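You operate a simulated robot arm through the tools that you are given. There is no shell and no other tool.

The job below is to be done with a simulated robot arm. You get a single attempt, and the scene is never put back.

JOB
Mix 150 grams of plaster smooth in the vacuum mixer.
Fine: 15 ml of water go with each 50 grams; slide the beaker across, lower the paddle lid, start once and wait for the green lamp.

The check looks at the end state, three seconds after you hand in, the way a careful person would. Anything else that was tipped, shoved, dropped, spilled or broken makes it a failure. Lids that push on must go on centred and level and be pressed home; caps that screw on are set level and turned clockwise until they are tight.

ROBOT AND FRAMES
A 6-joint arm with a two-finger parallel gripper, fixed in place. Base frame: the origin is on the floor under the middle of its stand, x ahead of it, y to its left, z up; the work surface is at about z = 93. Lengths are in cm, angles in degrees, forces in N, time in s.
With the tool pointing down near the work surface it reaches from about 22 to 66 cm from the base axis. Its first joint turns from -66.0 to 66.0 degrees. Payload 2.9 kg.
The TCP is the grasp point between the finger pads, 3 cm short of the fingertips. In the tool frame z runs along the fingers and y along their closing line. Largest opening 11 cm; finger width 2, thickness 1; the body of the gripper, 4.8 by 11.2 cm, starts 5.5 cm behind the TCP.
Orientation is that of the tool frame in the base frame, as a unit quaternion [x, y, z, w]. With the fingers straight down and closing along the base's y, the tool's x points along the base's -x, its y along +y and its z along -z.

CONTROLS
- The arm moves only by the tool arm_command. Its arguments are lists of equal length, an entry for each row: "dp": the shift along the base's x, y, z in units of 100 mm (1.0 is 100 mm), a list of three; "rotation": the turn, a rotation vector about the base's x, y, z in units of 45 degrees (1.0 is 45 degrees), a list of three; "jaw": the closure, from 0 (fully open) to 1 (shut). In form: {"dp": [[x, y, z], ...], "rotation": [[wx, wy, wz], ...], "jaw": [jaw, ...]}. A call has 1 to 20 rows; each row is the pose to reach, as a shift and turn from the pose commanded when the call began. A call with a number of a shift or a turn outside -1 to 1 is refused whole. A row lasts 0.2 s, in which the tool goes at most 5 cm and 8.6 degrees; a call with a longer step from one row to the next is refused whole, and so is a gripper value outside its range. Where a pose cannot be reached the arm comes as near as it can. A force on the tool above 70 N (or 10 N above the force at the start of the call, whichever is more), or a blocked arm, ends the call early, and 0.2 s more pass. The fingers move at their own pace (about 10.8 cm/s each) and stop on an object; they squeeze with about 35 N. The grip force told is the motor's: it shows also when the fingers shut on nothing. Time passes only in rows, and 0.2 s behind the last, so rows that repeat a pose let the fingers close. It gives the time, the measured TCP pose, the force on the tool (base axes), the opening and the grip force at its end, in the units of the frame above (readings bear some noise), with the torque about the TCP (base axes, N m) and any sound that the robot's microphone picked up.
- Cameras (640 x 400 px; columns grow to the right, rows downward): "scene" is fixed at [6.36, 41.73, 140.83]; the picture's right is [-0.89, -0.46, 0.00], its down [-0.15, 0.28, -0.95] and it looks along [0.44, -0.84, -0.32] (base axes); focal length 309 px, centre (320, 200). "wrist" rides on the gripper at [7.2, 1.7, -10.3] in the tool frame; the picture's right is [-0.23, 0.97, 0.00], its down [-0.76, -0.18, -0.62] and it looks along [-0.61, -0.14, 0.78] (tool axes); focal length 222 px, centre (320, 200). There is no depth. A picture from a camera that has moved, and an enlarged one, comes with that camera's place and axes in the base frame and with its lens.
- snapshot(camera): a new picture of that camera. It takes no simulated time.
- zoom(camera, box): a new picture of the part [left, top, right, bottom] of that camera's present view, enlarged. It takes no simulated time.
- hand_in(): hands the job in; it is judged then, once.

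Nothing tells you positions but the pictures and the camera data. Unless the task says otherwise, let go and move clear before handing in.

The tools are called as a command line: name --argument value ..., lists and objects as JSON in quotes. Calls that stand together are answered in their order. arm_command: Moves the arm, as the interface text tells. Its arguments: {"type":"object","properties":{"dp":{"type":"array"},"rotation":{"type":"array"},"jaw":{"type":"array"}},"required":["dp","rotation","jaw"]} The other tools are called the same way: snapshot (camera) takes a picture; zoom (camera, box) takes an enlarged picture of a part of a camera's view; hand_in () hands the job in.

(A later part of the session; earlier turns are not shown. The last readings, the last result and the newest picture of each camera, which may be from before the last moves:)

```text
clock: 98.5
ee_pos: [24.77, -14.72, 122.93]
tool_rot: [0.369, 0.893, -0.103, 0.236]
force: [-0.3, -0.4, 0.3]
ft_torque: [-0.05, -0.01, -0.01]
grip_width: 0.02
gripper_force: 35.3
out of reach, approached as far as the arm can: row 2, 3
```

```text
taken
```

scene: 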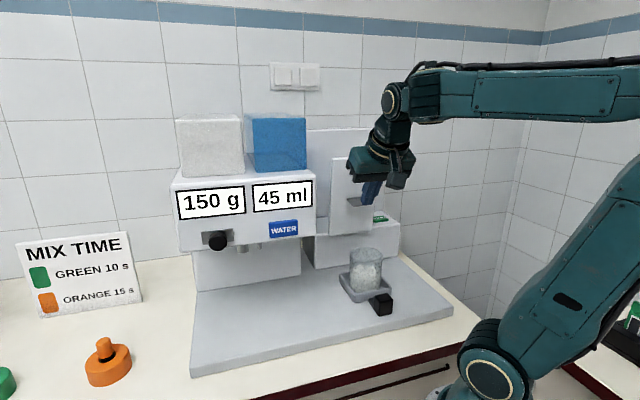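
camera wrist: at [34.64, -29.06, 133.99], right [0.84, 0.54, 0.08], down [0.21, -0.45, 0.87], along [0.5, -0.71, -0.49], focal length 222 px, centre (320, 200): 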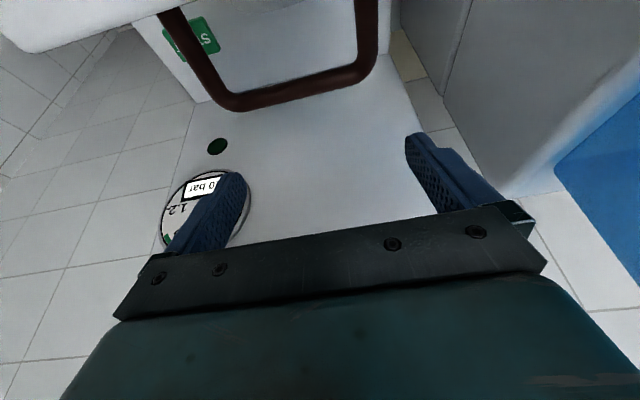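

That switched the arm to the low posture (elbow far back). Now I'll come back up over the lid with a good tilt and the jaws fully open.

arm_command --dp '[[0.05, -0.15, 0.2], [0.1, -0.3, 0.4], [0.15, -0.45, 0.6], [0.2, -0.65, 0.75], [0.28, -0.86, 0.82], [0.28, -0.86, 0.82]]' --rotation '[[0, 0, 0], [0, 0, 0], [0, 0, 0], [0, 0, 0], [0, 0, 0], [0, 0, 0]]' --jaw '[0.8, 0.6, 0.4, 0.2, 0, 0]'

snapshot --camera "wrist"

snapshot --camera "scene"

```text
clock: 99.9
ee_pos: [27.85, -23.3, 131.17]
tool_rot: [0.369, 0.893, -0.104, 0.235]
force: [0.5, -0.2, 0.4]
ft_torque: [-0.03, 0.05, 0.01]
grip_width: 11.01
gripper_force: 0.0
```

```text
taken
camera wrist: at [21.08, -14.06, 136.6], right [0.83, 0.55, 0.1], down [0.13, -0.37, 0.92], along [0.54, -0.75, -0.38], focal length 222 px, centre (320, 200)
```

wrist: 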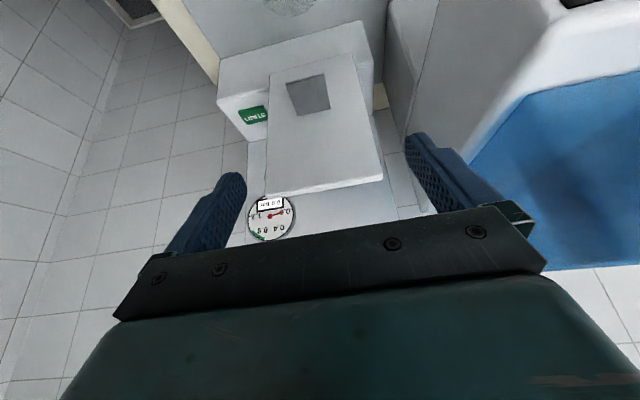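

```text
taken
```

scene: 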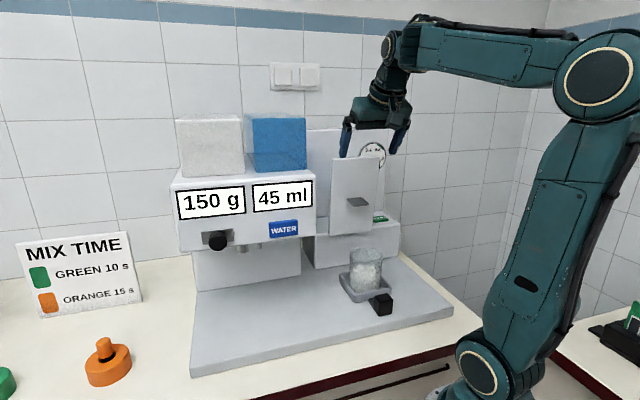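

arm_command --dp '[[0.15, -0.2, 0.03], [0.3, -0.4, 0.03], [0.45, -0.6, 0.03], [0.6, -0.785, 0.03], [0.6, -0.785, 0.03]]' --rotation '[[0, 0, 0], [0, 0, 0], [0, 0, 0], [0, 0, 0], [0, 0, 0]]' --jaw '[0, 0, 0, 0, 0]'

arm_command --dp '[[0.14, -0.14, 0], [0.28, -0.28, 0], [0.42, -0.42, -0.05], [0.42, -0.42, -0.1]]' --rotation '[[0.03, 0.03, 0], [0.06, 0.06, 0], [0.09, 0.09, 0], [0.1, 0.1, 0]]' --jaw '[0, 0, 0, 0]'

snapshot --camera "wrist"

snapshot --camera "scene"

```text
clock: 101.1
ee_pos: [33.67, -31.02, 131.34]
tool_rot: [0.368, 0.894, -0.102, 0.235]
force: [-0.1, 0.0, -0.6]
ft_torque: [0.0, 0.02, 0.03]
grip_width: 10.99
gripper_force: 0.0
```

```text
clock: 102.1
ee_pos: [38.09, -35.32, 130.32]
tool_rot: [0.374, 0.905, -0.083, 0.185]
force: [-0.6, 0.3, -0.1]
ft_torque: [-0.01, 0.01, 0.02]
grip_width: 10.99
gripper_force: 0.0
```

```text
taken
camera wrist: at [31.74, -26.61, 136.94], right [0.84, 0.54, 0.08], down [0.2, -0.44, 0.88], along [0.51, -0.72, -0.48], focal length 222 px, centre (320, 200)
```

wrist: 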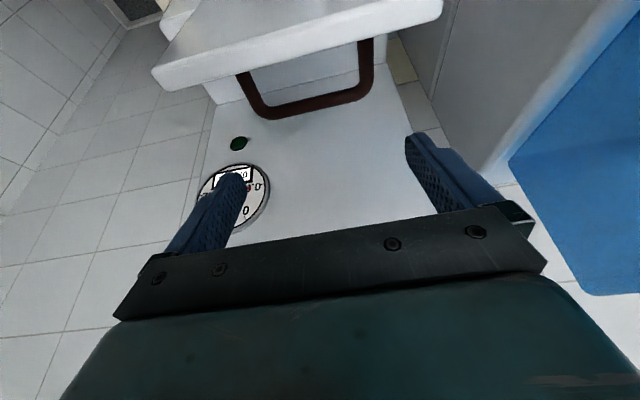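

```text
taken
```

scene: 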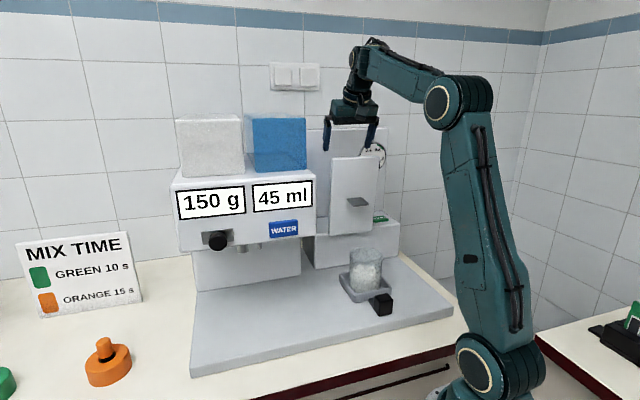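

I'm over the bail in the good posture (s'≈1.96, d'≈51.9) with no reach warning. Now I'll descend with the jaws outside the bail ends.

arm_command --dp '[[0, 0, -0.15], [0, 0, -0.3], [0, 0, -0.45], [0, 0, -0.55], [0, 0, -0.63], [0, 0, -0.63]]' --rotation '[[0, 0, 0], [0, 0, 0], [0, 0, 0], [0, 0, 0], [0, 0, 0], [0, 0, 0]]' --jaw '[0, 0, 0, 0, 0, 0]'

snapshot --camera "wrist"

zoom --camera "scene" --box '[290, 80, 420, 270]'

```text
clock: 103.5
ee_pos: [37.88, -35.26, 123.8]
tool_rot: [0.374, 0.905, -0.083, 0.185]
force: [-0.3, -0.7, 0.7]
ft_torque: [0.0, -0.01, -0.01]
grip_width: 10.98
gripper_force: 0.0
```

```text
taken
camera wrist: at [31.59, -26.54, 130.51], right [0.84, 0.54, 0.08], down [0.2, -0.44, 0.88], along [0.51, -0.72, -0.48], focal length 222 px, centre (320, 200)
```

wrist: 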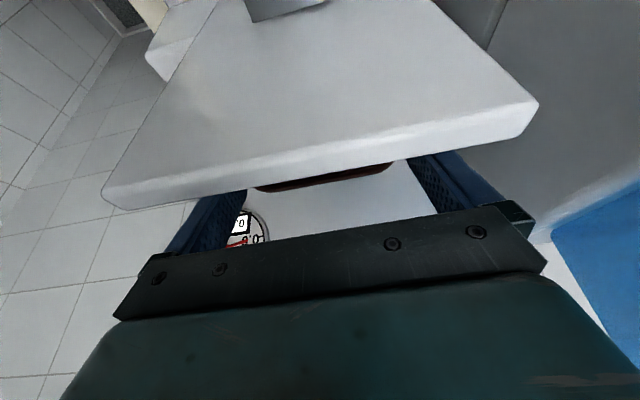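

```text
2.11 times, centred on (355, 175) of scene
camera zoom: at [6.36, 41.73, 140.83], right [-0.89, -0.46, 0.0], down [-0.15, 0.28, -0.95], along [0.44, -0.84, -0.32], focal length 651 px, centre (246, 253)
```

zoom: 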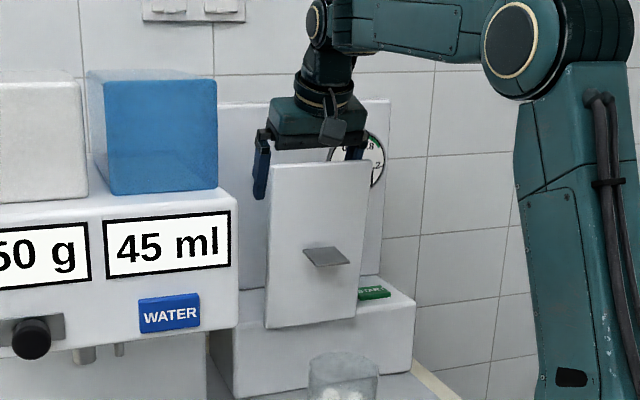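

The fingers are on both sides of the bail, seen just beyond the lid's edge. I'll close until they grip it (about 8.9 cm).

arm_command --dp '[[0, 0, 0], [0, 0, 0], [0, 0, 0], [0, 0, 0], [0, 0, 0]]' --rotation '[[0, 0, 0], [0, 0, 0], [0, 0, 0], [0, 0, 0], [0, 0, 0]]' --jaw '[0.1, 0.18, 0.3, 1, 1]'

snapshot --camera "wrist"

```text
clock: 104.7
ee_pos: [38.05, -35.15, 123.93]
tool_rot: [0.372, 0.906, -0.082, 0.186]
force: [9.9, 8.8, -0.3]
ft_torque: [0.36, -0.7, 0.46]
grip_width: 8.97
gripper_force: 45.2
```

```text
taken
camera wrist: at [31.67, -26.47, 130.51], right [0.84, 0.54, 0.08], down [0.2, -0.44, 0.88], along [0.51, -0.72, -0.48], focal length 222 px, centre (320, 200)
```

wrist: 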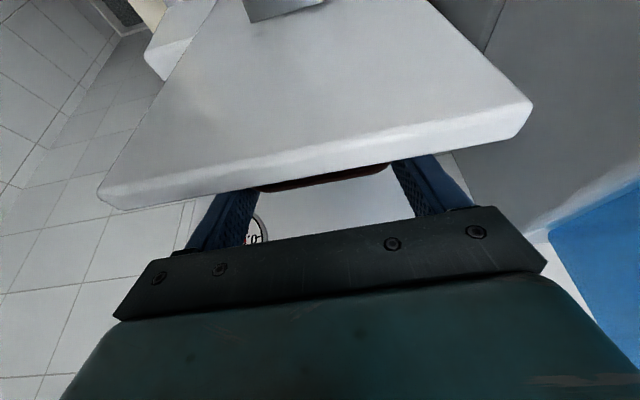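

The bail is gripped firmly across its width. I'll swing the lid forward along the arc again, to about 20°, watching reach and force.

arm_command --dp '[[-0.056, 0.056, 0.01], [-0.112, 0.112, 0.016], [-0.168, 0.168, 0.019], [-0.224, 0.224, 0.018], [-0.291, 0.291, 0.013]]' --rotation '[[0, 0, 0], [0, 0, 0], [0, 0, 0], [0, 0, 0], [0, 0, 0]]' --jaw '[1, 1, 1, 1, 1]'

zoom --camera "scene" --box '[290, 80, 420, 270]'

snapshot --camera "wrist"

```text
clock: 105.9
ee_pos: [35.08, -32.17, 124.15]
tool_rot: [0.374, 0.905, -0.083, 0.184]
force: [19.5, 7.3, -9.3]
ft_torque: [-0.82, -1.15, -0.07]
grip_width: 9.0
gripper_force: 44.6
```

```text
2.11 times, centred on (355, 175) of scene
camera zoom: at [6.44, 41.75, 140.82], right [-0.89, -0.46, 0.0], down [-0.15, 0.28, -0.95], along [0.44, -0.84, -0.32], focal length 651 px, centre (246, 253)
```

zoom: 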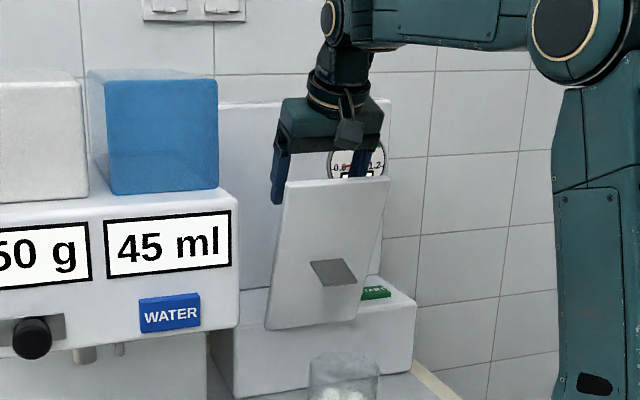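

```text
taken
camera wrist: at [28.76, -23.52, 130.77], right [0.84, 0.54, 0.08], down [0.2, -0.44, 0.88], along [0.51, -0.72, -0.48], focal length 222 px, centre (320, 200)
```

wrist: 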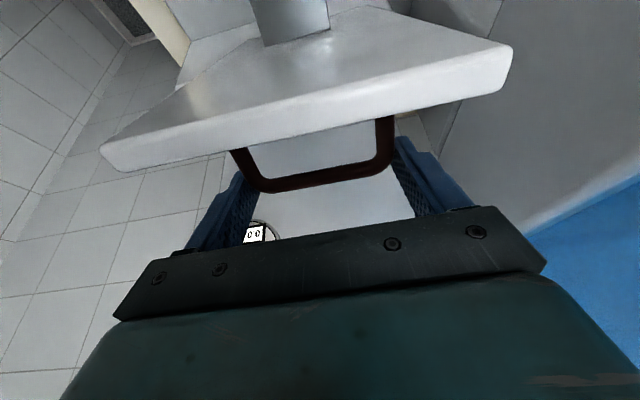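

The lid swings cleanly to about 20° with modest force. Continuing the arc to 40°.

arm_command --dp '[[-0.05, 0.062, -0.008], [-0.105, 0.119, -0.02], [-0.16, 0.174, -0.035], [-0.215, 0.229, -0.054], [-0.269, 0.283, -0.076], [-0.323, 0.337, -0.101], [-0.375, 0.389, -0.129], [-0.426, 0.44, -0.161]]' --rotation '[[0, 0, 0], [0, 0, 0], [0, 0, 0], [0, 0, 0], [0, 0, 0], [0, 0, 0], [0, 0, 0], [0, 0, 0]]' --jaw '[1, 1, 1, 1, 1, 1, 1, 1]'

zoom --camera "scene" --box '[290, 100, 420, 290]'

snapshot --camera "wrist"

```text
clock: 107.7
ee_pos: [30.74, -27.82, 122.6]
tool_rot: [0.374, 0.905, -0.083, 0.186]
force: [7.8, 0.8, 9.2]
ft_torque: [-0.87, -1.08, -0.23]
grip_width: 8.96
gripper_force: 45.5
```

```text
2.11 times, centred on (355, 195) of scene
camera zoom: at [6.37, 41.74, 140.83], right [-0.89, -0.46, 0.0], down [-0.15, 0.28, -0.95], along [0.44, -0.84, -0.32], focal length 651 px, centre (246, 210)
```

zoom: 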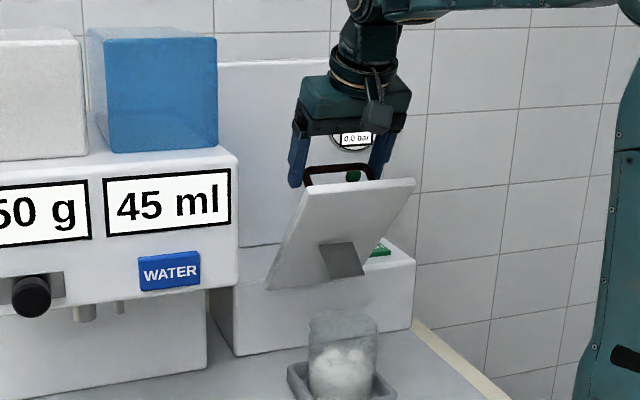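

```text
taken
camera wrist: at [24.36, -19.09, 129.24], right [0.84, 0.54, 0.08], down [0.2, -0.44, 0.88], along [0.51, -0.72, -0.47], focal length 222 px, centre (320, 200)
```

wrist: 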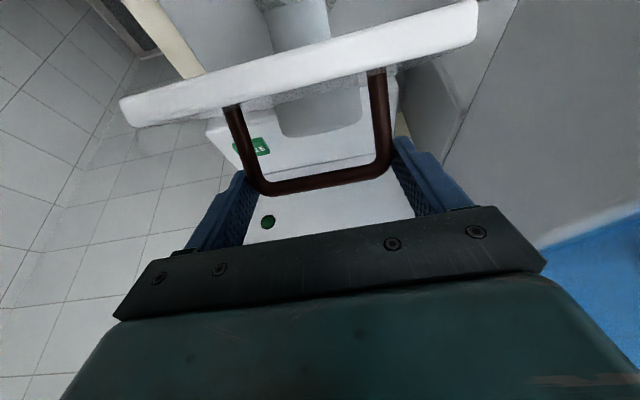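

The lid is at about 40° with the paddle heading for the beaker and forces near 10 N. Continuing to 65°.

arm_command --dp '[[-0.051, 0.051, -0.035], [-0.1, 0.1, -0.073], [-0.148, 0.148, -0.114], [-0.195, 0.195, -0.157], [-0.241, 0.241, -0.204], [-0.285, 0.285, -0.254], [-0.327, 0.327, -0.306], [-0.368, 0.368, -0.36], [-0.407, 0.407, -0.418], [-0.445, 0.445, -0.477]]' --rotation '[[0, 0, 0], [0, 0, 0], [0, 0, 0], [0, 0, 0], [0, 0, 0], [0, 0, 0], [0, 0, 0], [0, 0, 0], [0, 0, 0], [0, 0, 0]]' --jaw '[1, 1, 1, 1, 1, 1, 1, 1, 1, 1]'

zoom --camera "scene" --box '[290, 120, 420, 310]'

snapshot --camera "wrist"

```text
clock: 109.9
ee_pos: [26.26, -23.57, 117.97]
tool_rot: [0.374, 0.905, -0.083, 0.185]
force: [6.6, -3.7, 3.9]
ft_torque: [-0.65, -1.34, -0.46]
grip_width: 8.95
gripper_force: 44.9
```

```text
2.11 times, centred on (355, 215) of scene
camera zoom: at [6.37, 41.72, 140.83], right [-0.89, -0.46, 0.0], down [-0.15, 0.28, -0.95], along [0.44, -0.84, -0.32], focal length 651 px, centre (246, 168)
```

zoom: 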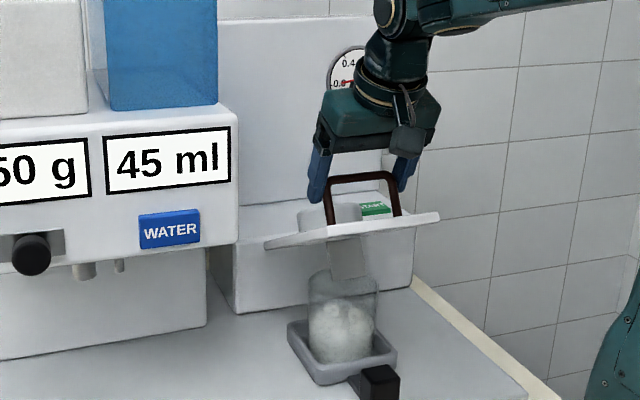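

```text
taken
camera wrist: at [19.98, -14.74, 124.51], right [0.84, 0.54, 0.08], down [0.2, -0.44, 0.88], along [0.51, -0.72, -0.47], focal length 222 px, centre (320, 200)
```

wrist: 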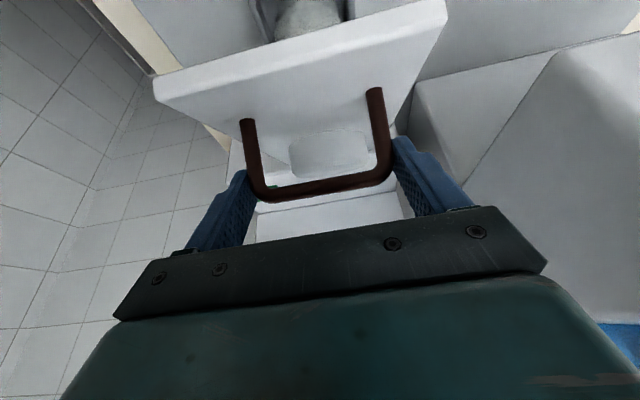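

The lid is at about 65° and the paddle is centred over the beaker. I'll continue to 80°, easing the tool tilt so the arm keeps its reach.

arm_command --dp '[[-0.032, 0.032, -0.06], [-0.062, 0.062, -0.123], [-0.09, 0.09, -0.188], [-0.116, 0.116, -0.255], [-0.14, 0.14, -0.323], [-0.163, 0.163, -0.393]]' --rotation '[[0.03, 0.03, 0], [0.06, 0.06, 0], [0.09, 0.09, 0], [0.12, 0.12, 0], [0.15, 0.15, 0], [0.17, 0.17, 0]]' --jaw '[1, 1, 1, 1, 1, 1]'

zoom --camera "scene" --box '[290, 120, 420, 310]'

snapshot --camera "wrist"

```text
clock: 111.3
ee_pos: [24.67, -21.81, 113.94]
tool_rot: [0.38, 0.918, -0.048, 0.099]
force: [1.1, -7.1, 7.5]
ft_torque: [-0.46, -1.59, -0.66]
grip_width: 8.99
gripper_force: 45.1
```

```text
2.11 times, centred on (355, 215) of scene
camera zoom: at [6.35, 41.71, 140.84], right [-0.89, -0.46, 0.0], down [-0.15, 0.28, -0.95], along [0.44, -0.84, -0.32], focal length 651 px, centre (246, 168)
```

zoom: 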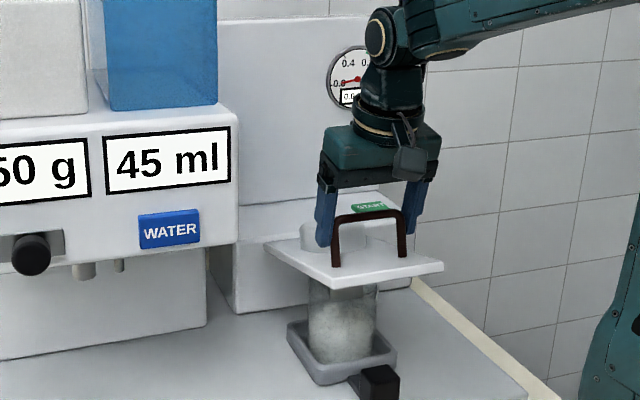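

```text
taken
camera wrist: at [19.35, -14.1, 122.51], right [0.85, 0.53, 0.04], down [0.31, -0.55, 0.78], along [0.43, -0.64, -0.63], focal length 222 px, centre (320, 200)
```

wrist: 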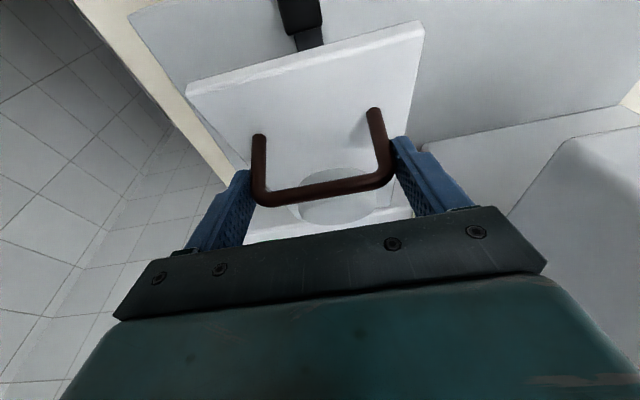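

The lid is about 80° down, nearly closed. I'll lower the last part gently.

arm_command --dp '[[-0.012, 0.012, -0.037], [-0.023, 0.023, -0.073], [-0.034, 0.034, -0.11], [-0.044, 0.044, -0.147], [-0.053, 0.053, -0.185]]' --rotation '[[0, 0, 0], [0, 0, 0], [0, 0, 0], [0, 0, 0], [0, 0, 0]]' --jaw '[1, 1, 1, 1, 1]'

zoom --camera "scene" --box '[290, 140, 420, 330]'

```text
clock: 112.5
ee_pos: [24.18, -21.36, 112.0]
tool_rot: [0.378, 0.919, -0.046, 0.1]
force: [2.5, 6.1, 9.2]
ft_torque: [-0.06, -1.76, -0.63]
grip_width: 8.98
gripper_force: 45.1
```

```text
2.11 times, centred on (355, 235) of scene
camera zoom: at [6.35, 41.76, 140.82], right [-0.89, -0.46, 0.0], down [-0.15, 0.28, -0.95], along [0.44, -0.84, -0.32], focal length 651 px, centre (246, 126)
```

zoom: 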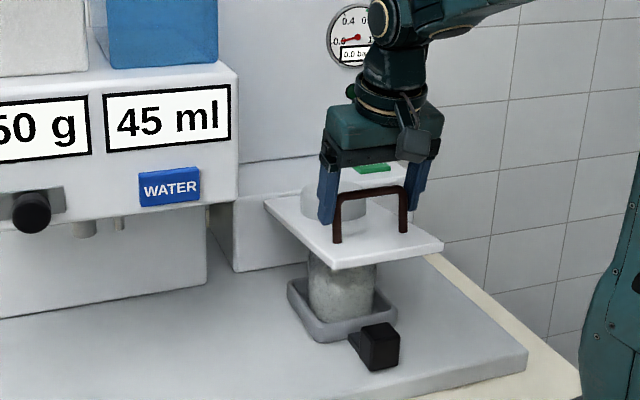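

arm_command --dp '[[-0.008, 0.008, -0.035], [-0.014, 0.014, -0.07], [-0.018, 0.018, -0.1]]' --rotation '[[0, 0, 0], [0, 0, 0], [0, 0, 0]]' --jaw '[1, 1, 1]'

zoom --camera "scene" --box '[290, 140, 420, 330]'

```text
clock: 113.3
ee_pos: [24.05, -21.1, 111.01]
tool_rot: [0.379, 0.919, -0.046, 0.099]
force: [0.5, 13.2, 10.6]
ft_torque: [0.05, -1.67, -0.77]
grip_width: 9.01
gripper_force: 44.5
```

```text
2.11 times, centred on (355, 235) of scene
camera zoom: at [6.35, 41.78, 140.82], right [-0.89, -0.46, 0.0], down [-0.15, 0.28, -0.95], along [0.44, -0.84, -0.32], focal length 651 px, centre (246, 126)
```

zoom: 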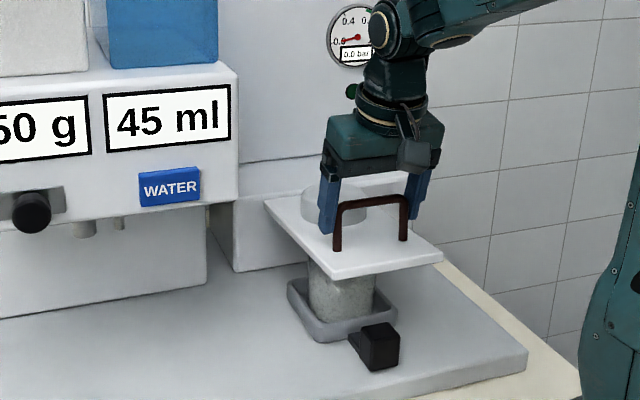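

arm_command --dp '[[-0.004, 0.004, -0.03], [-0.007, 0.007, -0.06]]' --rotation '[[0, 0, 0], [0, 0, 0]]' --jaw '[1, 1]'

zoom --camera "scene" --box '[290, 140, 420, 330]'

```text
clock: 113.9
ee_pos: [23.83, -20.94, 110.48]
tool_rot: [0.378, 0.919, -0.046, 0.098]
force: [2.0, 16.7, 8.8]
ft_torque: [0.31, -1.94, -0.29]
grip_width: 8.98
gripper_force: 44.9
```

```text
2.11 times, centred on (355, 235) of scene
camera zoom: at [6.35, 41.79, 140.81], right [-0.89, -0.46, 0.0], down [-0.15, 0.28, -0.95], along [0.44, -0.84, -0.32], focal length 651 px, centre (246, 126)
```

zoom: 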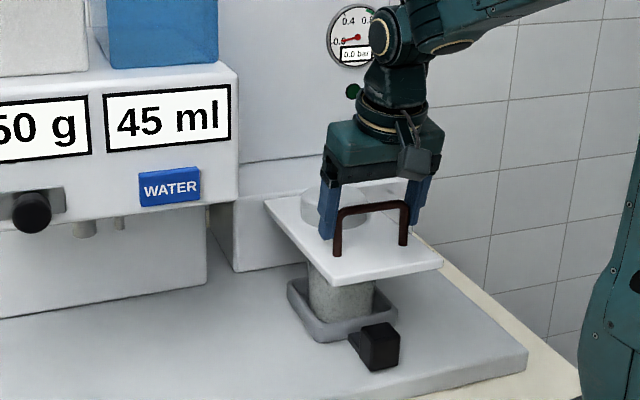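

arm_command --dp '[[-0.012, 0.012, -0.03], [-0.018, 0.018, -0.06]]' --rotation '[[0, 0, 0], [0, 0, 0]]' --jaw '[1, 1]'

zoom --camera "scene" --box '[290, 140, 420, 330]'

snapshot --camera "wrist"

```text
clock: 114.5
ee_pos: [23.84, -21.05, 109.88]
tool_rot: [0.381, 0.918, -0.048, 0.1]
force: [7.6, 3.7, 5.6]
ft_torque: [-0.11, -1.91, -0.45]
grip_width: 8.95
gripper_force: 44.2
```

```text
2.11 times, centred on (355, 235) of scene
camera zoom: at [6.37, 41.75, 140.83], right [-0.89, -0.46, 0.0], down [-0.15, 0.28, -0.95], along [0.44, -0.84, -0.32], focal length 651 px, centre (246, 126)
```

zoom: 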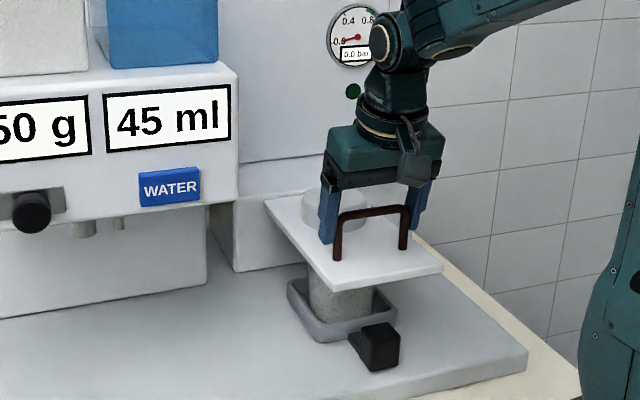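

```text
taken
camera wrist: at [18.47, -13.22, 118.42], right [0.85, 0.53, 0.04], down [0.31, -0.55, 0.78], along [0.44, -0.65, -0.63], focal length 222 px, centre (320, 200)
```

wrist: 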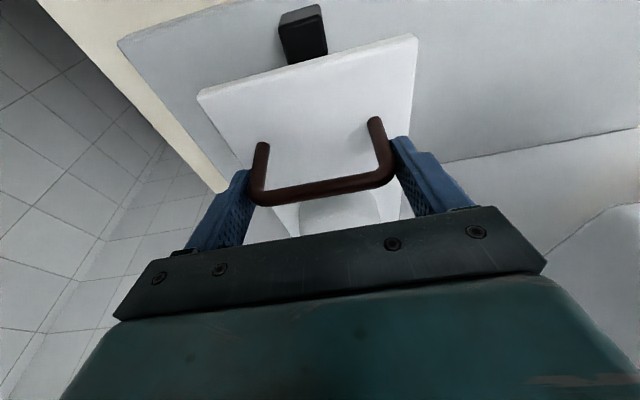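

arm_command --dp '[[-0.003, 0.003, -0.03], [-0.006, 0.006, -0.06]]' --rotation '[[0, 0, 0], [0, 0, 0]]' --jaw '[1, 1]'

zoom --camera "scene" --box '[300, 180, 420, 330]'

```text
clock: 115.1
ee_pos: [23.66, -20.91, 109.44]
tool_rot: [0.379, 0.919, -0.049, 0.102]
force: [1.5, 6.6, 35.1]
ft_torque: [0.97, -0.8, -0.2]
grip_width: 8.98
gripper_force: 44.9
```

```text
2.67 times, centred on (360, 255) of scene
camera zoom: at [6.33, 41.77, 140.82], right [-0.89, -0.46, 0.0], down [-0.15, 0.28, -0.95], along [0.44, -0.84, -0.32], focal length 825 px, centre (213, 53)
```

zoom: 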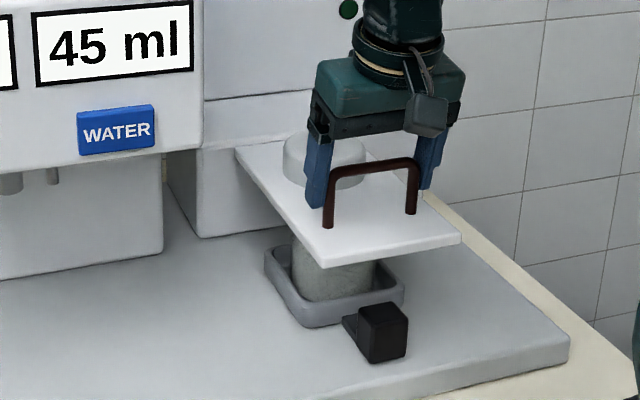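

A firm reaction of 35 N shows the lid has met its seat. I'll press very slightly more to be sure it's home, then relax.

arm_command --dp '[[0, 0, -0.02], [0, 0, -0.025]]' --rotation '[[0, 0, 0], [0, 0, 0]]' --jaw '[1, 1]'

zoom --camera "scene" --box '[300, 180, 420, 330]'

```text
clock: 115.7
ee_pos: [23.77, -20.89, 109.18]
tool_rot: [0.379, 0.918, -0.048, 0.102]
force: [-4.6, 0.2, 35.8]
ft_torque: [0.91, -0.71, 0.21]
grip_width: 8.97
gripper_force: 44.7
```

```text
2.67 times, centred on (360, 255) of scene
camera zoom: at [6.32, 41.75, 140.83], right [-0.89, -0.46, 0.0], down [-0.15, 0.28, -0.95], along [0.44, -0.84, -0.32], focal length 825 px, centre (213, 53)
```

zoom: 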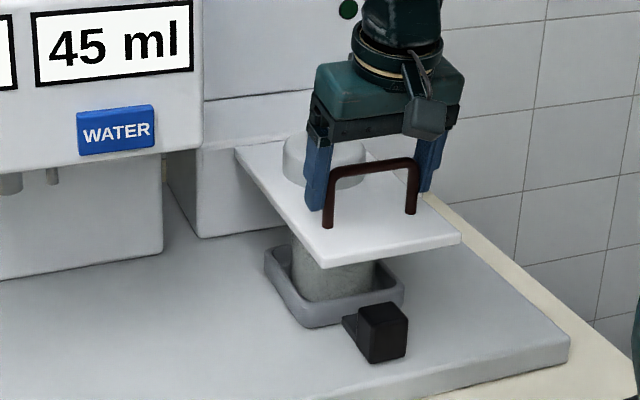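

The lid is at its stop (the fingers just slid a little along the bail). I'll open the jaws and lift straight up, then check the lid is flat and closed.

arm_command --dp '[[0, 0, 0.015], [0, 0, 0.015], [0, 0, 0.015], [0, 0, 0.2], [0, 0, 0.5], [0, 0, 0.9], [0, 0, 0.9]]' --rotation '[[0, 0, 0], [0, 0, 0], [0, 0, 0], [0, 0, 0], [0, 0, 0], [0, 0, 0], [0, 0, 0]]' --jaw '[0.5, 0, 0, 0, 0, 0, 0]'

snapshot --camera "wrist"

zoom --camera "scene" --box '[290, 130, 420, 320]'

```text
clock: 117.3
ee_pos: [23.53, -20.83, 118.22]
tool_rot: [0.38, 0.919, -0.047, 0.098]
force: [0.4, -0.5, -0.1]
ft_torque: [-0.02, 0.0, 0.03]
grip_width: 11.02
gripper_force: 0.2
```

```text
taken
camera wrist: at [18.26, -13.03, 126.69], right [0.84, 0.53, 0.04], down [0.31, -0.55, 0.78], along [0.43, -0.64, -0.63], focal length 222 px, centre (320, 200)
```

wrist: 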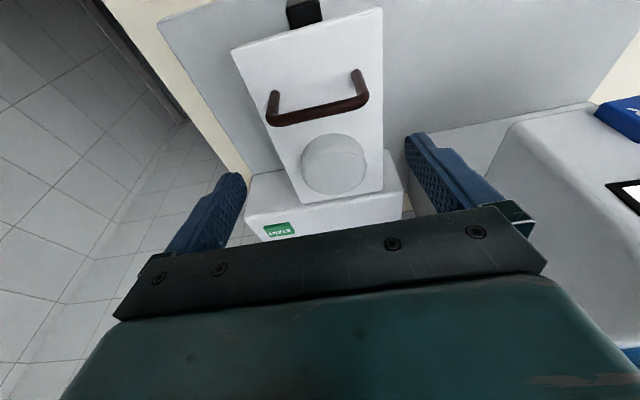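

```text
2.11 times, centred on (355, 225) of scene
camera zoom: at [6.36, 41.73, 140.83], right [-0.89, -0.46, 0.0], down [-0.15, 0.28, -0.95], along [0.44, -0.84, -0.32], focal length 651 px, centre (246, 147)
```

zoom: 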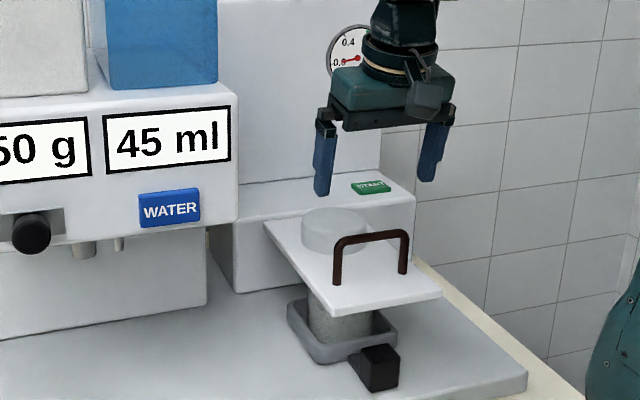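

The lid lies flat on the beaker. I'll take a closer look at its seating before starting.

zoom --camera "scene" --box '[330, 220, 410, 320]'

zoom --camera "wrist" --box '[210, 0, 420, 250]'

```text
4.00 times, centred on (370, 270) of scene
camera zoom: at [6.36, 41.73, 140.83], right [-0.89, -0.46, 0.0], down [-0.15, 0.28, -0.95], along [0.44, -0.84, -0.32], focal length 1238 px, centre (120, -80)
```

zoom: 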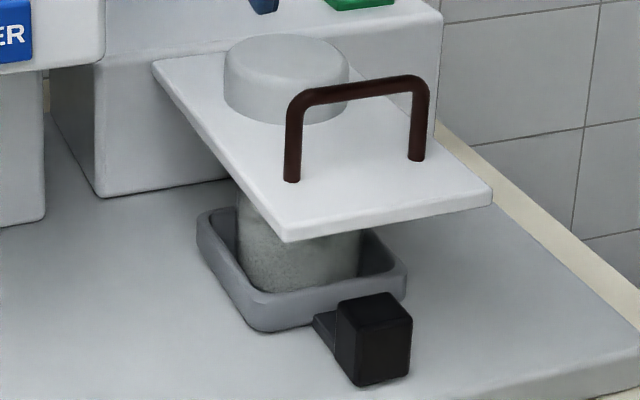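

```text
1.60 times, centred on (315, 125) of wrist
camera zoom: at [18.26, -13.03, 126.69], right [0.84, 0.53, 0.04], down [0.31, -0.55, 0.78], along [0.43, -0.64, -0.63], focal length 355 px, centre (328, 320)
```

zoom: 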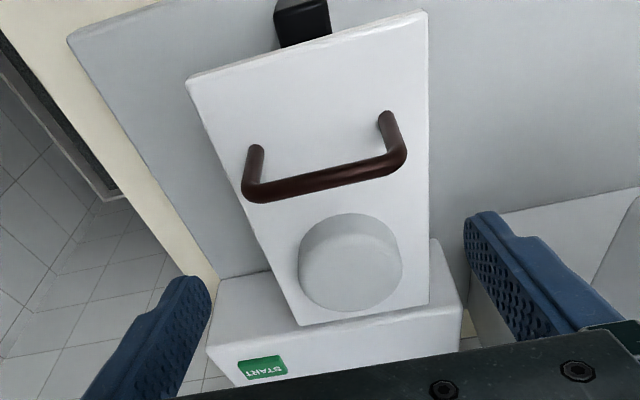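

The lid sits flat and centred over the beaker. Next is START, on top of the block at about s'≈-10.4, d'≈54.9, z≈104.5; I'll close the fingers, rise and travel there.

arm_command --dp '[[0.03, -0.1, 0.1], [0.09, -0.3, 0.2], [0.15, -0.5, 0.25], [0.22, -0.75, 0.25], [0.29, -0.98, 0.25], [0.29, -0.98, 0.25]]' --rotation '[[0, 0, 0], [0, 0, 0], [0, 0, 0], [0, 0, 0], [0, 0, 0], [0, 0, 0]]' --jaw '[0.2, 0.5, 0.8, 1, 1, 1]'

arm_command --dp '[[0.06, -0.2, 0], [0.12, -0.4, 0], [0.18, -0.6, 0], [0.24, -0.8, -0.05], [0.28, -0.95, -0.1], [0.28, -0.95, -0.1]]' --rotation '[[-0.05, -0.05, 0], [-0.1, -0.1, 0], [-0.1, -0.1, 0], [-0.1, -0.1, 0], [-0.1, -0.1, 0], [-0.1, -0.1, 0]]' --jaw '[1, 1, 1, 1, 1, 1]'

snapshot --camera "wrist"

snapshot --camera "scene"

```text
clock: 118.7
ee_pos: [26.57, -30.42, 120.62]
tool_rot: [0.379, 0.919, -0.047, 0.099]
force: [-0.1, 0.6, 0.2]
ft_torque: [0.0, 0.02, 0.01]
grip_width: 0.01
gripper_force: 35.1
```

```text
clock: 120.1
ee_pos: [29.26, -40.2, 119.68]
tool_rot: [0.377, 0.912, -0.068, 0.149]
force: [-0.3, 0.8, 0.5]
ft_torque: [0.0, 0.02, -0.02]
grip_width: 0.0
gripper_force: 35.1
```

```text
taken
camera wrist: at [23.35, -31.92, 127.16], right [0.84, 0.54, 0.06], down [0.25, -0.49, 0.84], along [0.48, -0.69, -0.54], focal length 222 px, centre (320, 200)
```

wrist: 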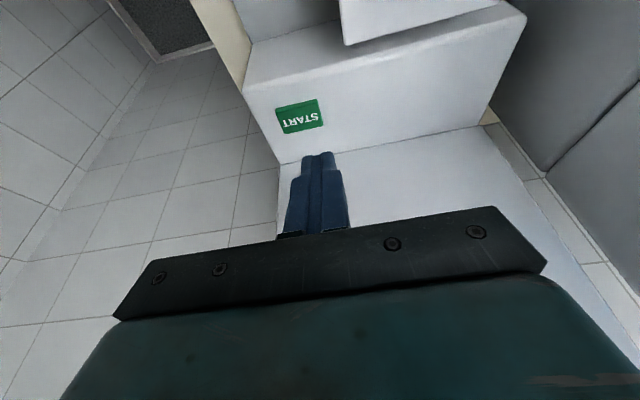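

```text
taken
```

scene: 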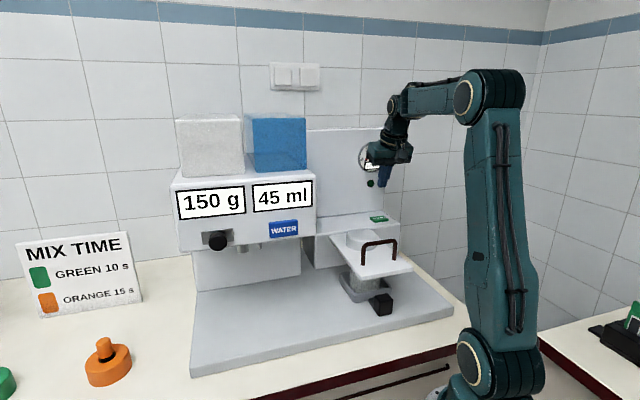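

START is at about s'≈-10.65, d'≈55.3, z≈104.4. I'll bring the closed fingertips about 3 cm above its centre.

arm_command --dp '[[0.08, -0.22, -0.1], [0.16, -0.44, -0.25], [0.231, -0.643, -0.45], [0.231, -0.643, -0.65], [0.231, -0.643, -0.88], [0.231, -0.643, -0.88]]' --rotation '[[0, 0, 0], [0, 0, 0], [0, 0, 0], [0, 0, 0], [0, 0, 0], [0, 0, 0]]' --jaw '[1, 1, 1, 1, 1, 1]'

snapshot --camera "wrist"

zoom --camera "scene" --box '[330, 130, 430, 300]'

```text
clock: 121.5
ee_pos: [31.61, -46.55, 110.68]
tool_rot: [0.376, 0.912, -0.068, 0.15]
force: [-0.2, 0.0, 0.4]
ft_torque: [0.0, 0.0, 0.01]
grip_width: 0.0
gripper_force: 34.8
```

```text
taken
camera wrist: at [25.63, -38.18, 118.11], right [0.84, 0.54, 0.06], down [0.25, -0.49, 0.84], along [0.48, -0.69, -0.54], focal length 222 px, centre (320, 200)
```

wrist: 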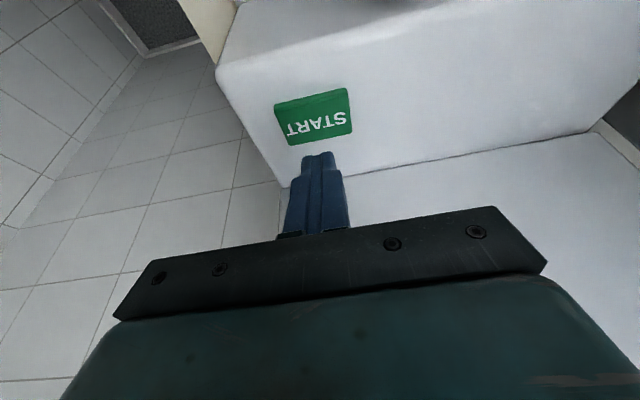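

```text
2.35 times, centred on (380, 215) of scene
camera zoom: at [6.36, 41.73, 140.83], right [-0.89, -0.46, 0.0], down [-0.15, 0.28, -0.95], along [0.44, -0.84, -0.32], focal length 728 px, centre (179, 165)
```

zoom: 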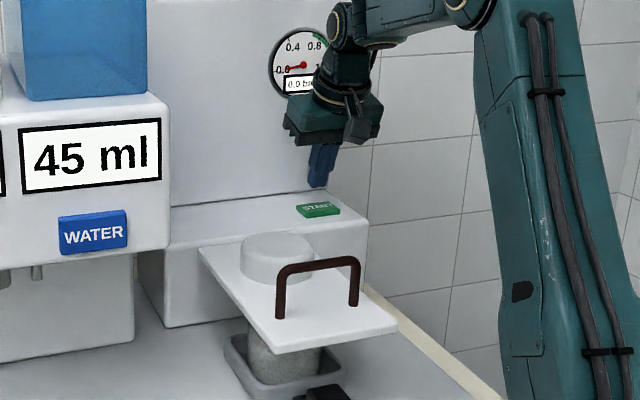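

The tip is right over START. I'll lower to just above it first.

arm_command --dp '[[0, 0, -0.1], [0, 0, -0.2], [0, 0, -0.25]]' --rotation '[[0, 0, 0], [0, 0, 0], [0, 0, 0]]' --jaw '[1, 1, 1]'

zoom --camera "wrist" --box '[230, 70, 430, 240]'

zoom --camera "scene" --box '[345, 130, 415, 230]'

```text
clock: 122.3
ee_pos: [31.39, -46.57, 108.36]
tool_rot: [0.377, 0.912, -0.068, 0.15]
force: [-0.1, 0.5, -0.1]
ft_torque: [0.0, 0.04, -0.01]
grip_width: 0.0
gripper_force: 35.2
```

```text
2.35 times, centred on (330, 155) of wrist
camera zoom: at [25.52, -38.23, 115.73], right [0.84, 0.54, 0.06], down [0.25, -0.49, 0.84], along [0.48, -0.69, -0.54], focal length 523 px, centre (296, 306)
```

zoom: 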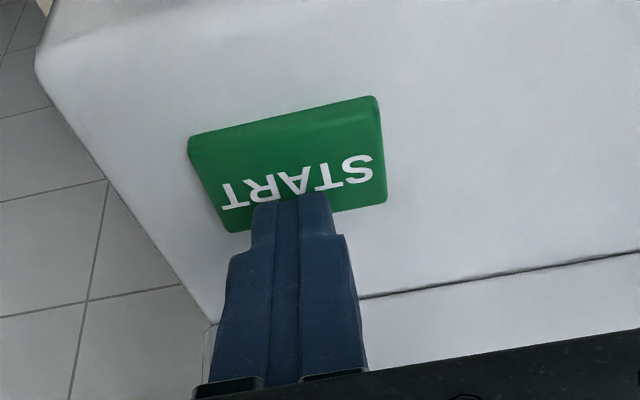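

```text
4.00 times, centred on (380, 180) of scene
camera zoom: at [6.36, 41.73, 140.83], right [-0.89, -0.46, 0.0], down [-0.15, 0.28, -0.95], along [0.44, -0.84, -0.32], focal length 1238 px, centre (80, 280)
```

zoom: 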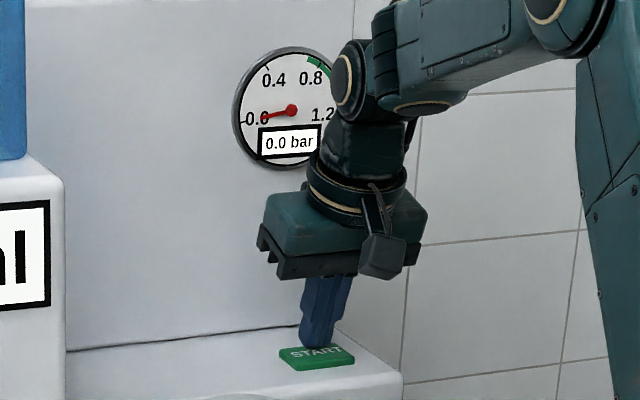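

The fingertip is just above START and the gauge reads 0.0 bar. I'll press down in fine steps for a single full press.

arm_command --dp '[[0, 0, -0.03], [0, 0, -0.06], [0, 0, -0.08], [0, 0, -0.1]]' --rotation '[[0, 0, 0], [0, 0, 0], [0, 0, 0], [0, 0, 0]]' --jaw '[1, 1, 1, 1]'

zoom --camera "scene" --box '[345, 130, 415, 230]'

```text
clock: 123.3
ee_pos: [31.44, -46.57, 107.65]
tool_rot: [0.378, 0.911, -0.071, 0.152]
force: [-13.5, 6.7, 36.0]
ft_torque: [0.2, 0.4, 0.08]
grip_width: 0.01
gripper_force: 35.0
heard: click
```

```text
4.00 times, centred on (380, 180) of scene
camera zoom: at [6.28, 41.8, 140.81], right [-0.89, -0.46, 0.0], down [-0.15, 0.28, -0.95], along [0.44, -0.84, -0.32], focal length 1238 px, centre (80, 280)
```

zoom: 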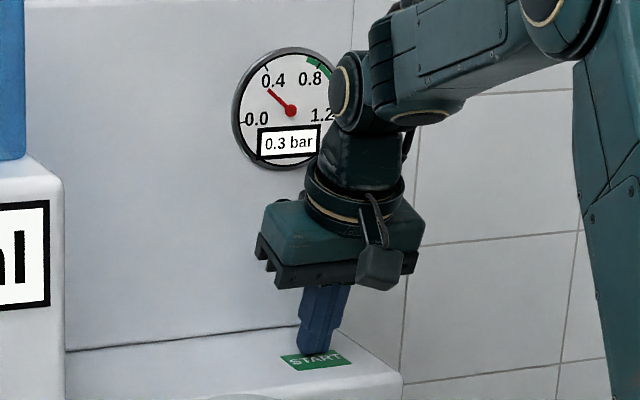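

It started: the gauge is at 0.3 bar and rising after one click. I'll lift straight off and move clear without touching START again, then wait for the lamp.

arm_command --dp '[[0, 0, 0.1], [0, 0, 0.3], [0, 0, 0.6], [-0.1, 0.15, 0.85], [-0.2, 0.4, 0.9], [-0.3, 0.7, 0.9]]' --rotation '[[0, 0, 0], [0, 0, 0], [0, 0, 0], [0, 0, 0], [0, 0, 0], [0, 0, 0]]' --jaw '[1, 1, 1, 1, 1, 1]'

snapshot --camera "scene"

zoom --camera "scene" --box '[320, 120, 420, 310]'

```text
clock: 124.7
ee_pos: [28.67, -39.57, 115.97]
tool_rot: [0.377, 0.911, -0.068, 0.15]
force: [-0.2, 1.0, -0.5]
ft_torque: [0.0, -0.03, -0.04]
grip_width: 0.0
gripper_force: 35.3
```

```text
taken
```

scene: 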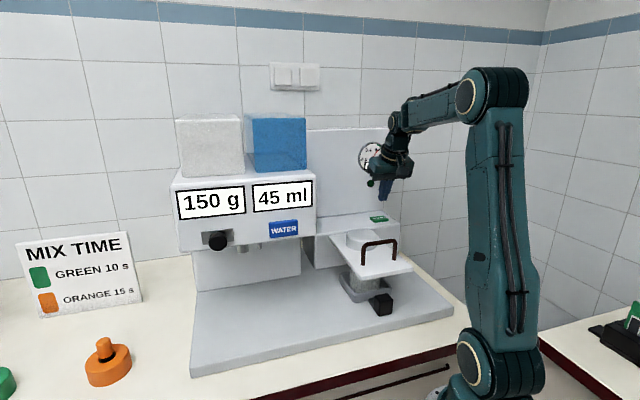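

```text
2.11 times, centred on (370, 215) of scene
camera zoom: at [6.36, 41.73, 140.83], right [-0.89, -0.46, 0.0], down [-0.15, 0.28, -0.95], along [0.44, -0.84, -0.32], focal length 651 px, centre (215, 168)
```

zoom: 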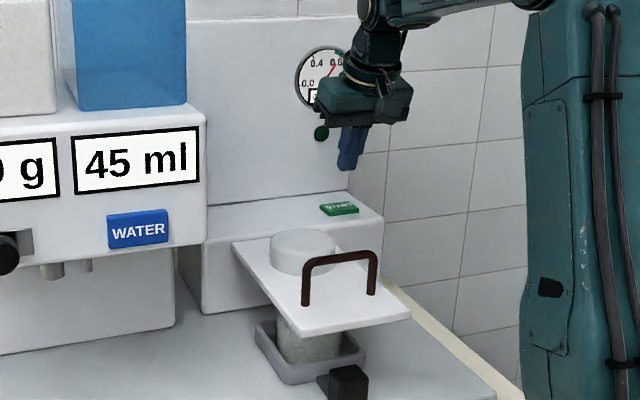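

arm_command --dp '[[-0.08, 0.15, 0.15], [-0.2, 0.35, 0.3], [-0.32, 0.55, 0.45], [-0.44, 0.75, 0.6], [-0.55, 0.95, 0.75], [-0.55, 0.95, 0.75]]' --rotation '[[0, 0, 0], [0, 0, 0], [0, 0, 0], [0, 0, 0], [0, 0, 0], [0, 0, 0]]' --jaw '[1, 1, 1, 1, 1, 1]'

zoom --camera "scene" --box '[320, 120, 420, 310]'

snapshot --camera "wrist"

```text
clock: 126.1
ee_pos: [23.31, -29.91, 124.04]
tool_rot: [0.376, 0.912, -0.068, 0.151]
force: [-0.1, 0.8, -0.2]
ft_torque: [-0.03, 0.01, -0.07]
grip_width: 0.0
gripper_force: 34.9
```

```text
2.11 times, centred on (370, 215) of scene
camera zoom: at [6.36, 41.73, 140.83], right [-0.89, -0.46, 0.0], down [-0.15, 0.28, -0.95], along [0.44, -0.84, -0.32], focal length 651 px, centre (215, 168)
```

zoom: 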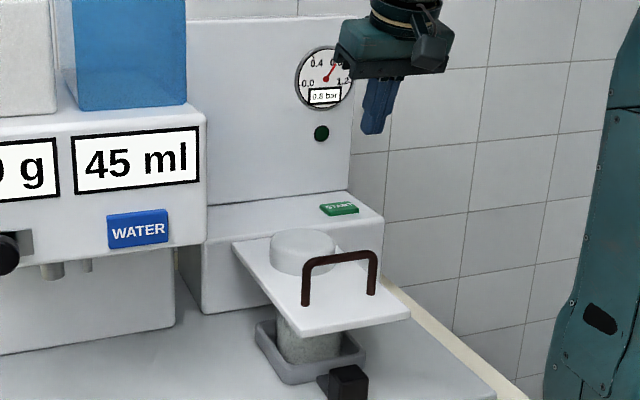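

```text
taken
camera wrist: at [17.36, -21.63, 131.51], right [0.84, 0.54, 0.06], down [0.25, -0.49, 0.84], along [0.48, -0.69, -0.54], focal length 222 px, centre (320, 200)
```

wrist: 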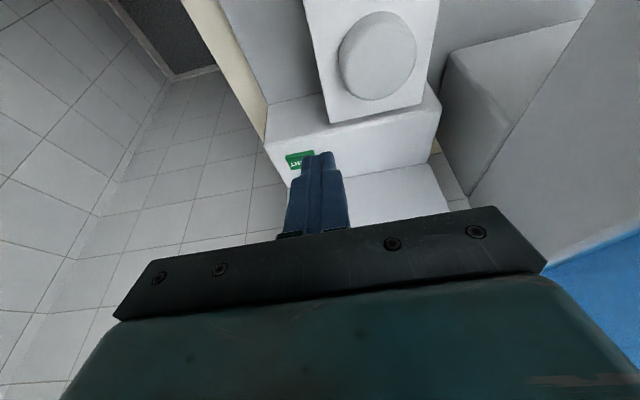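

The gauge reads 0.8 bar (in its green zone), the lamp is still dark, and the arm is clear. I'll wait and watch the lamp.

arm_command --dp '[[0, 0, 0], [0, 0, 0], [0, 0, 0], [0, 0, 0], [0, 0, 0], [0, 0, 0], [0, 0, 0], [0, 0, 0], [0, 0, 0], [0, 0, 0], [0, 0, 0], [0, 0, 0], [0, 0, 0], [0, 0, 0], [0, 0, 0], [0, 0, 0], [0, 0, 0], [0, 0, 0], [0, 0, 0], [0, 0, 0]]' --rotation '[[0, 0, 0], [0, 0, 0], [0, 0, 0], [0, 0, 0], [0, 0, 0], [0, 0, 0], [0, 0, 0], [0, 0, 0], [0, 0, 0], [0, 0, 0], [0, 0, 0], [0, 0, 0], [0, 0, 0], [0, 0, 0], [0, 0, 0], [0, 0, 0], [0, 0, 0], [0, 0, 0], [0, 0, 0], [0, 0, 0]]' --jaw '[1, 1, 1, 1, 1, 1, 1, 1, 1, 1, 1, 1, 1, 1, 1, 1, 1, 1, 1, 1]'

zoom --camera "scene" --box '[320, 120, 420, 310]'

```text
clock: 130.3
ee_pos: [23.37, -29.8, 124.11]
tool_rot: [0.377, 0.912, -0.068, 0.149]
force: [1.0, -0.3, 0.8]
ft_torque: [0.01, -0.01, 0.0]
grip_width: 0.01
gripper_force: 34.6
```

```text
2.11 times, centred on (370, 215) of scene
camera zoom: at [6.36, 41.73, 140.83], right [-0.89, -0.46, 0.0], down [-0.15, 0.28, -0.95], along [0.44, -0.84, -0.32], focal length 651 px, centre (215, 168)
```

zoom: 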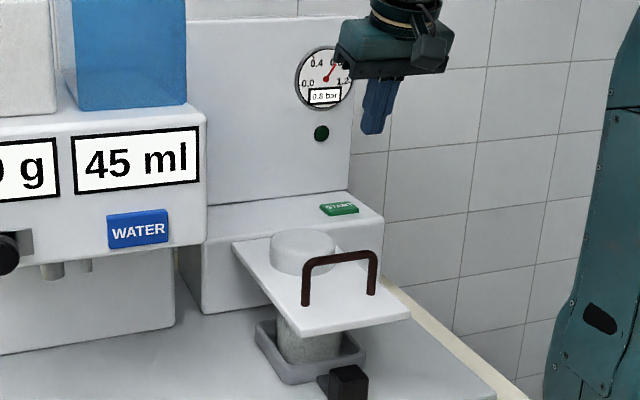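

The vacuum holds at 0.8 bar and the lamp is still dark, about 7 s after starting. I'll keep waiting.

arm_command --dp '[[0, 0, 0], [0, 0, 0], [0, 0, 0], [0, 0, 0], [0, 0, 0], [0, 0, 0], [0, 0, 0], [0, 0, 0], [0, 0, 0], [0, 0, 0], [0, 0, 0], [0, 0, 0], [0, 0, 0], [0, 0, 0], [0, 0, 0], [0, 0, 0], [0, 0, 0], [0, 0, 0], [0, 0, 0], [0, 0, 0]]' --rotation '[[0, 0, 0], [0, 0, 0], [0, 0, 0], [0, 0, 0], [0, 0, 0], [0, 0, 0], [0, 0, 0], [0, 0, 0], [0, 0, 0], [0, 0, 0], [0, 0, 0], [0, 0, 0], [0, 0, 0], [0, 0, 0], [0, 0, 0], [0, 0, 0], [0, 0, 0], [0, 0, 0], [0, 0, 0], [0, 0, 0]]' --jaw '[1, 1, 1, 1, 1, 1, 1, 1, 1, 1, 1, 1, 1, 1, 1, 1, 1, 1, 1, 1]'

zoom --camera "scene" --box '[320, 120, 420, 310]'

```text
clock: 134.5
ee_pos: [23.35, -29.92, 124.05]
tool_rot: [0.377, 0.911, -0.068, 0.15]
force: [0.2, -0.8, 0.0]
ft_torque: [0.01, -0.01, 0.04]
grip_width: 0.0
gripper_force: 35.2
```

```text
2.11 times, centred on (370, 215) of scene
camera zoom: at [6.36, 41.73, 140.83], right [-0.89, -0.46, 0.0], down [-0.15, 0.28, -0.95], along [0.44, -0.84, -0.32], focal length 651 px, centre (215, 168)
```

zoom: 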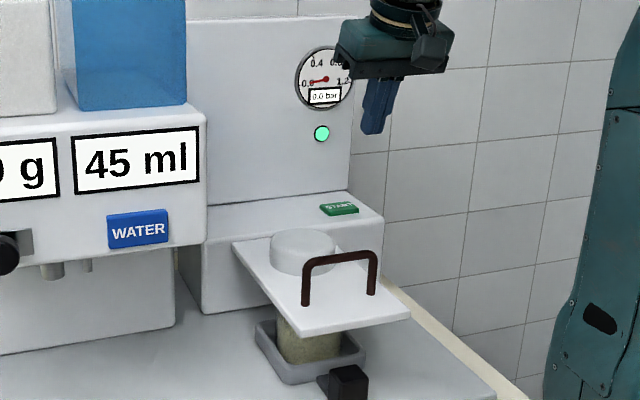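

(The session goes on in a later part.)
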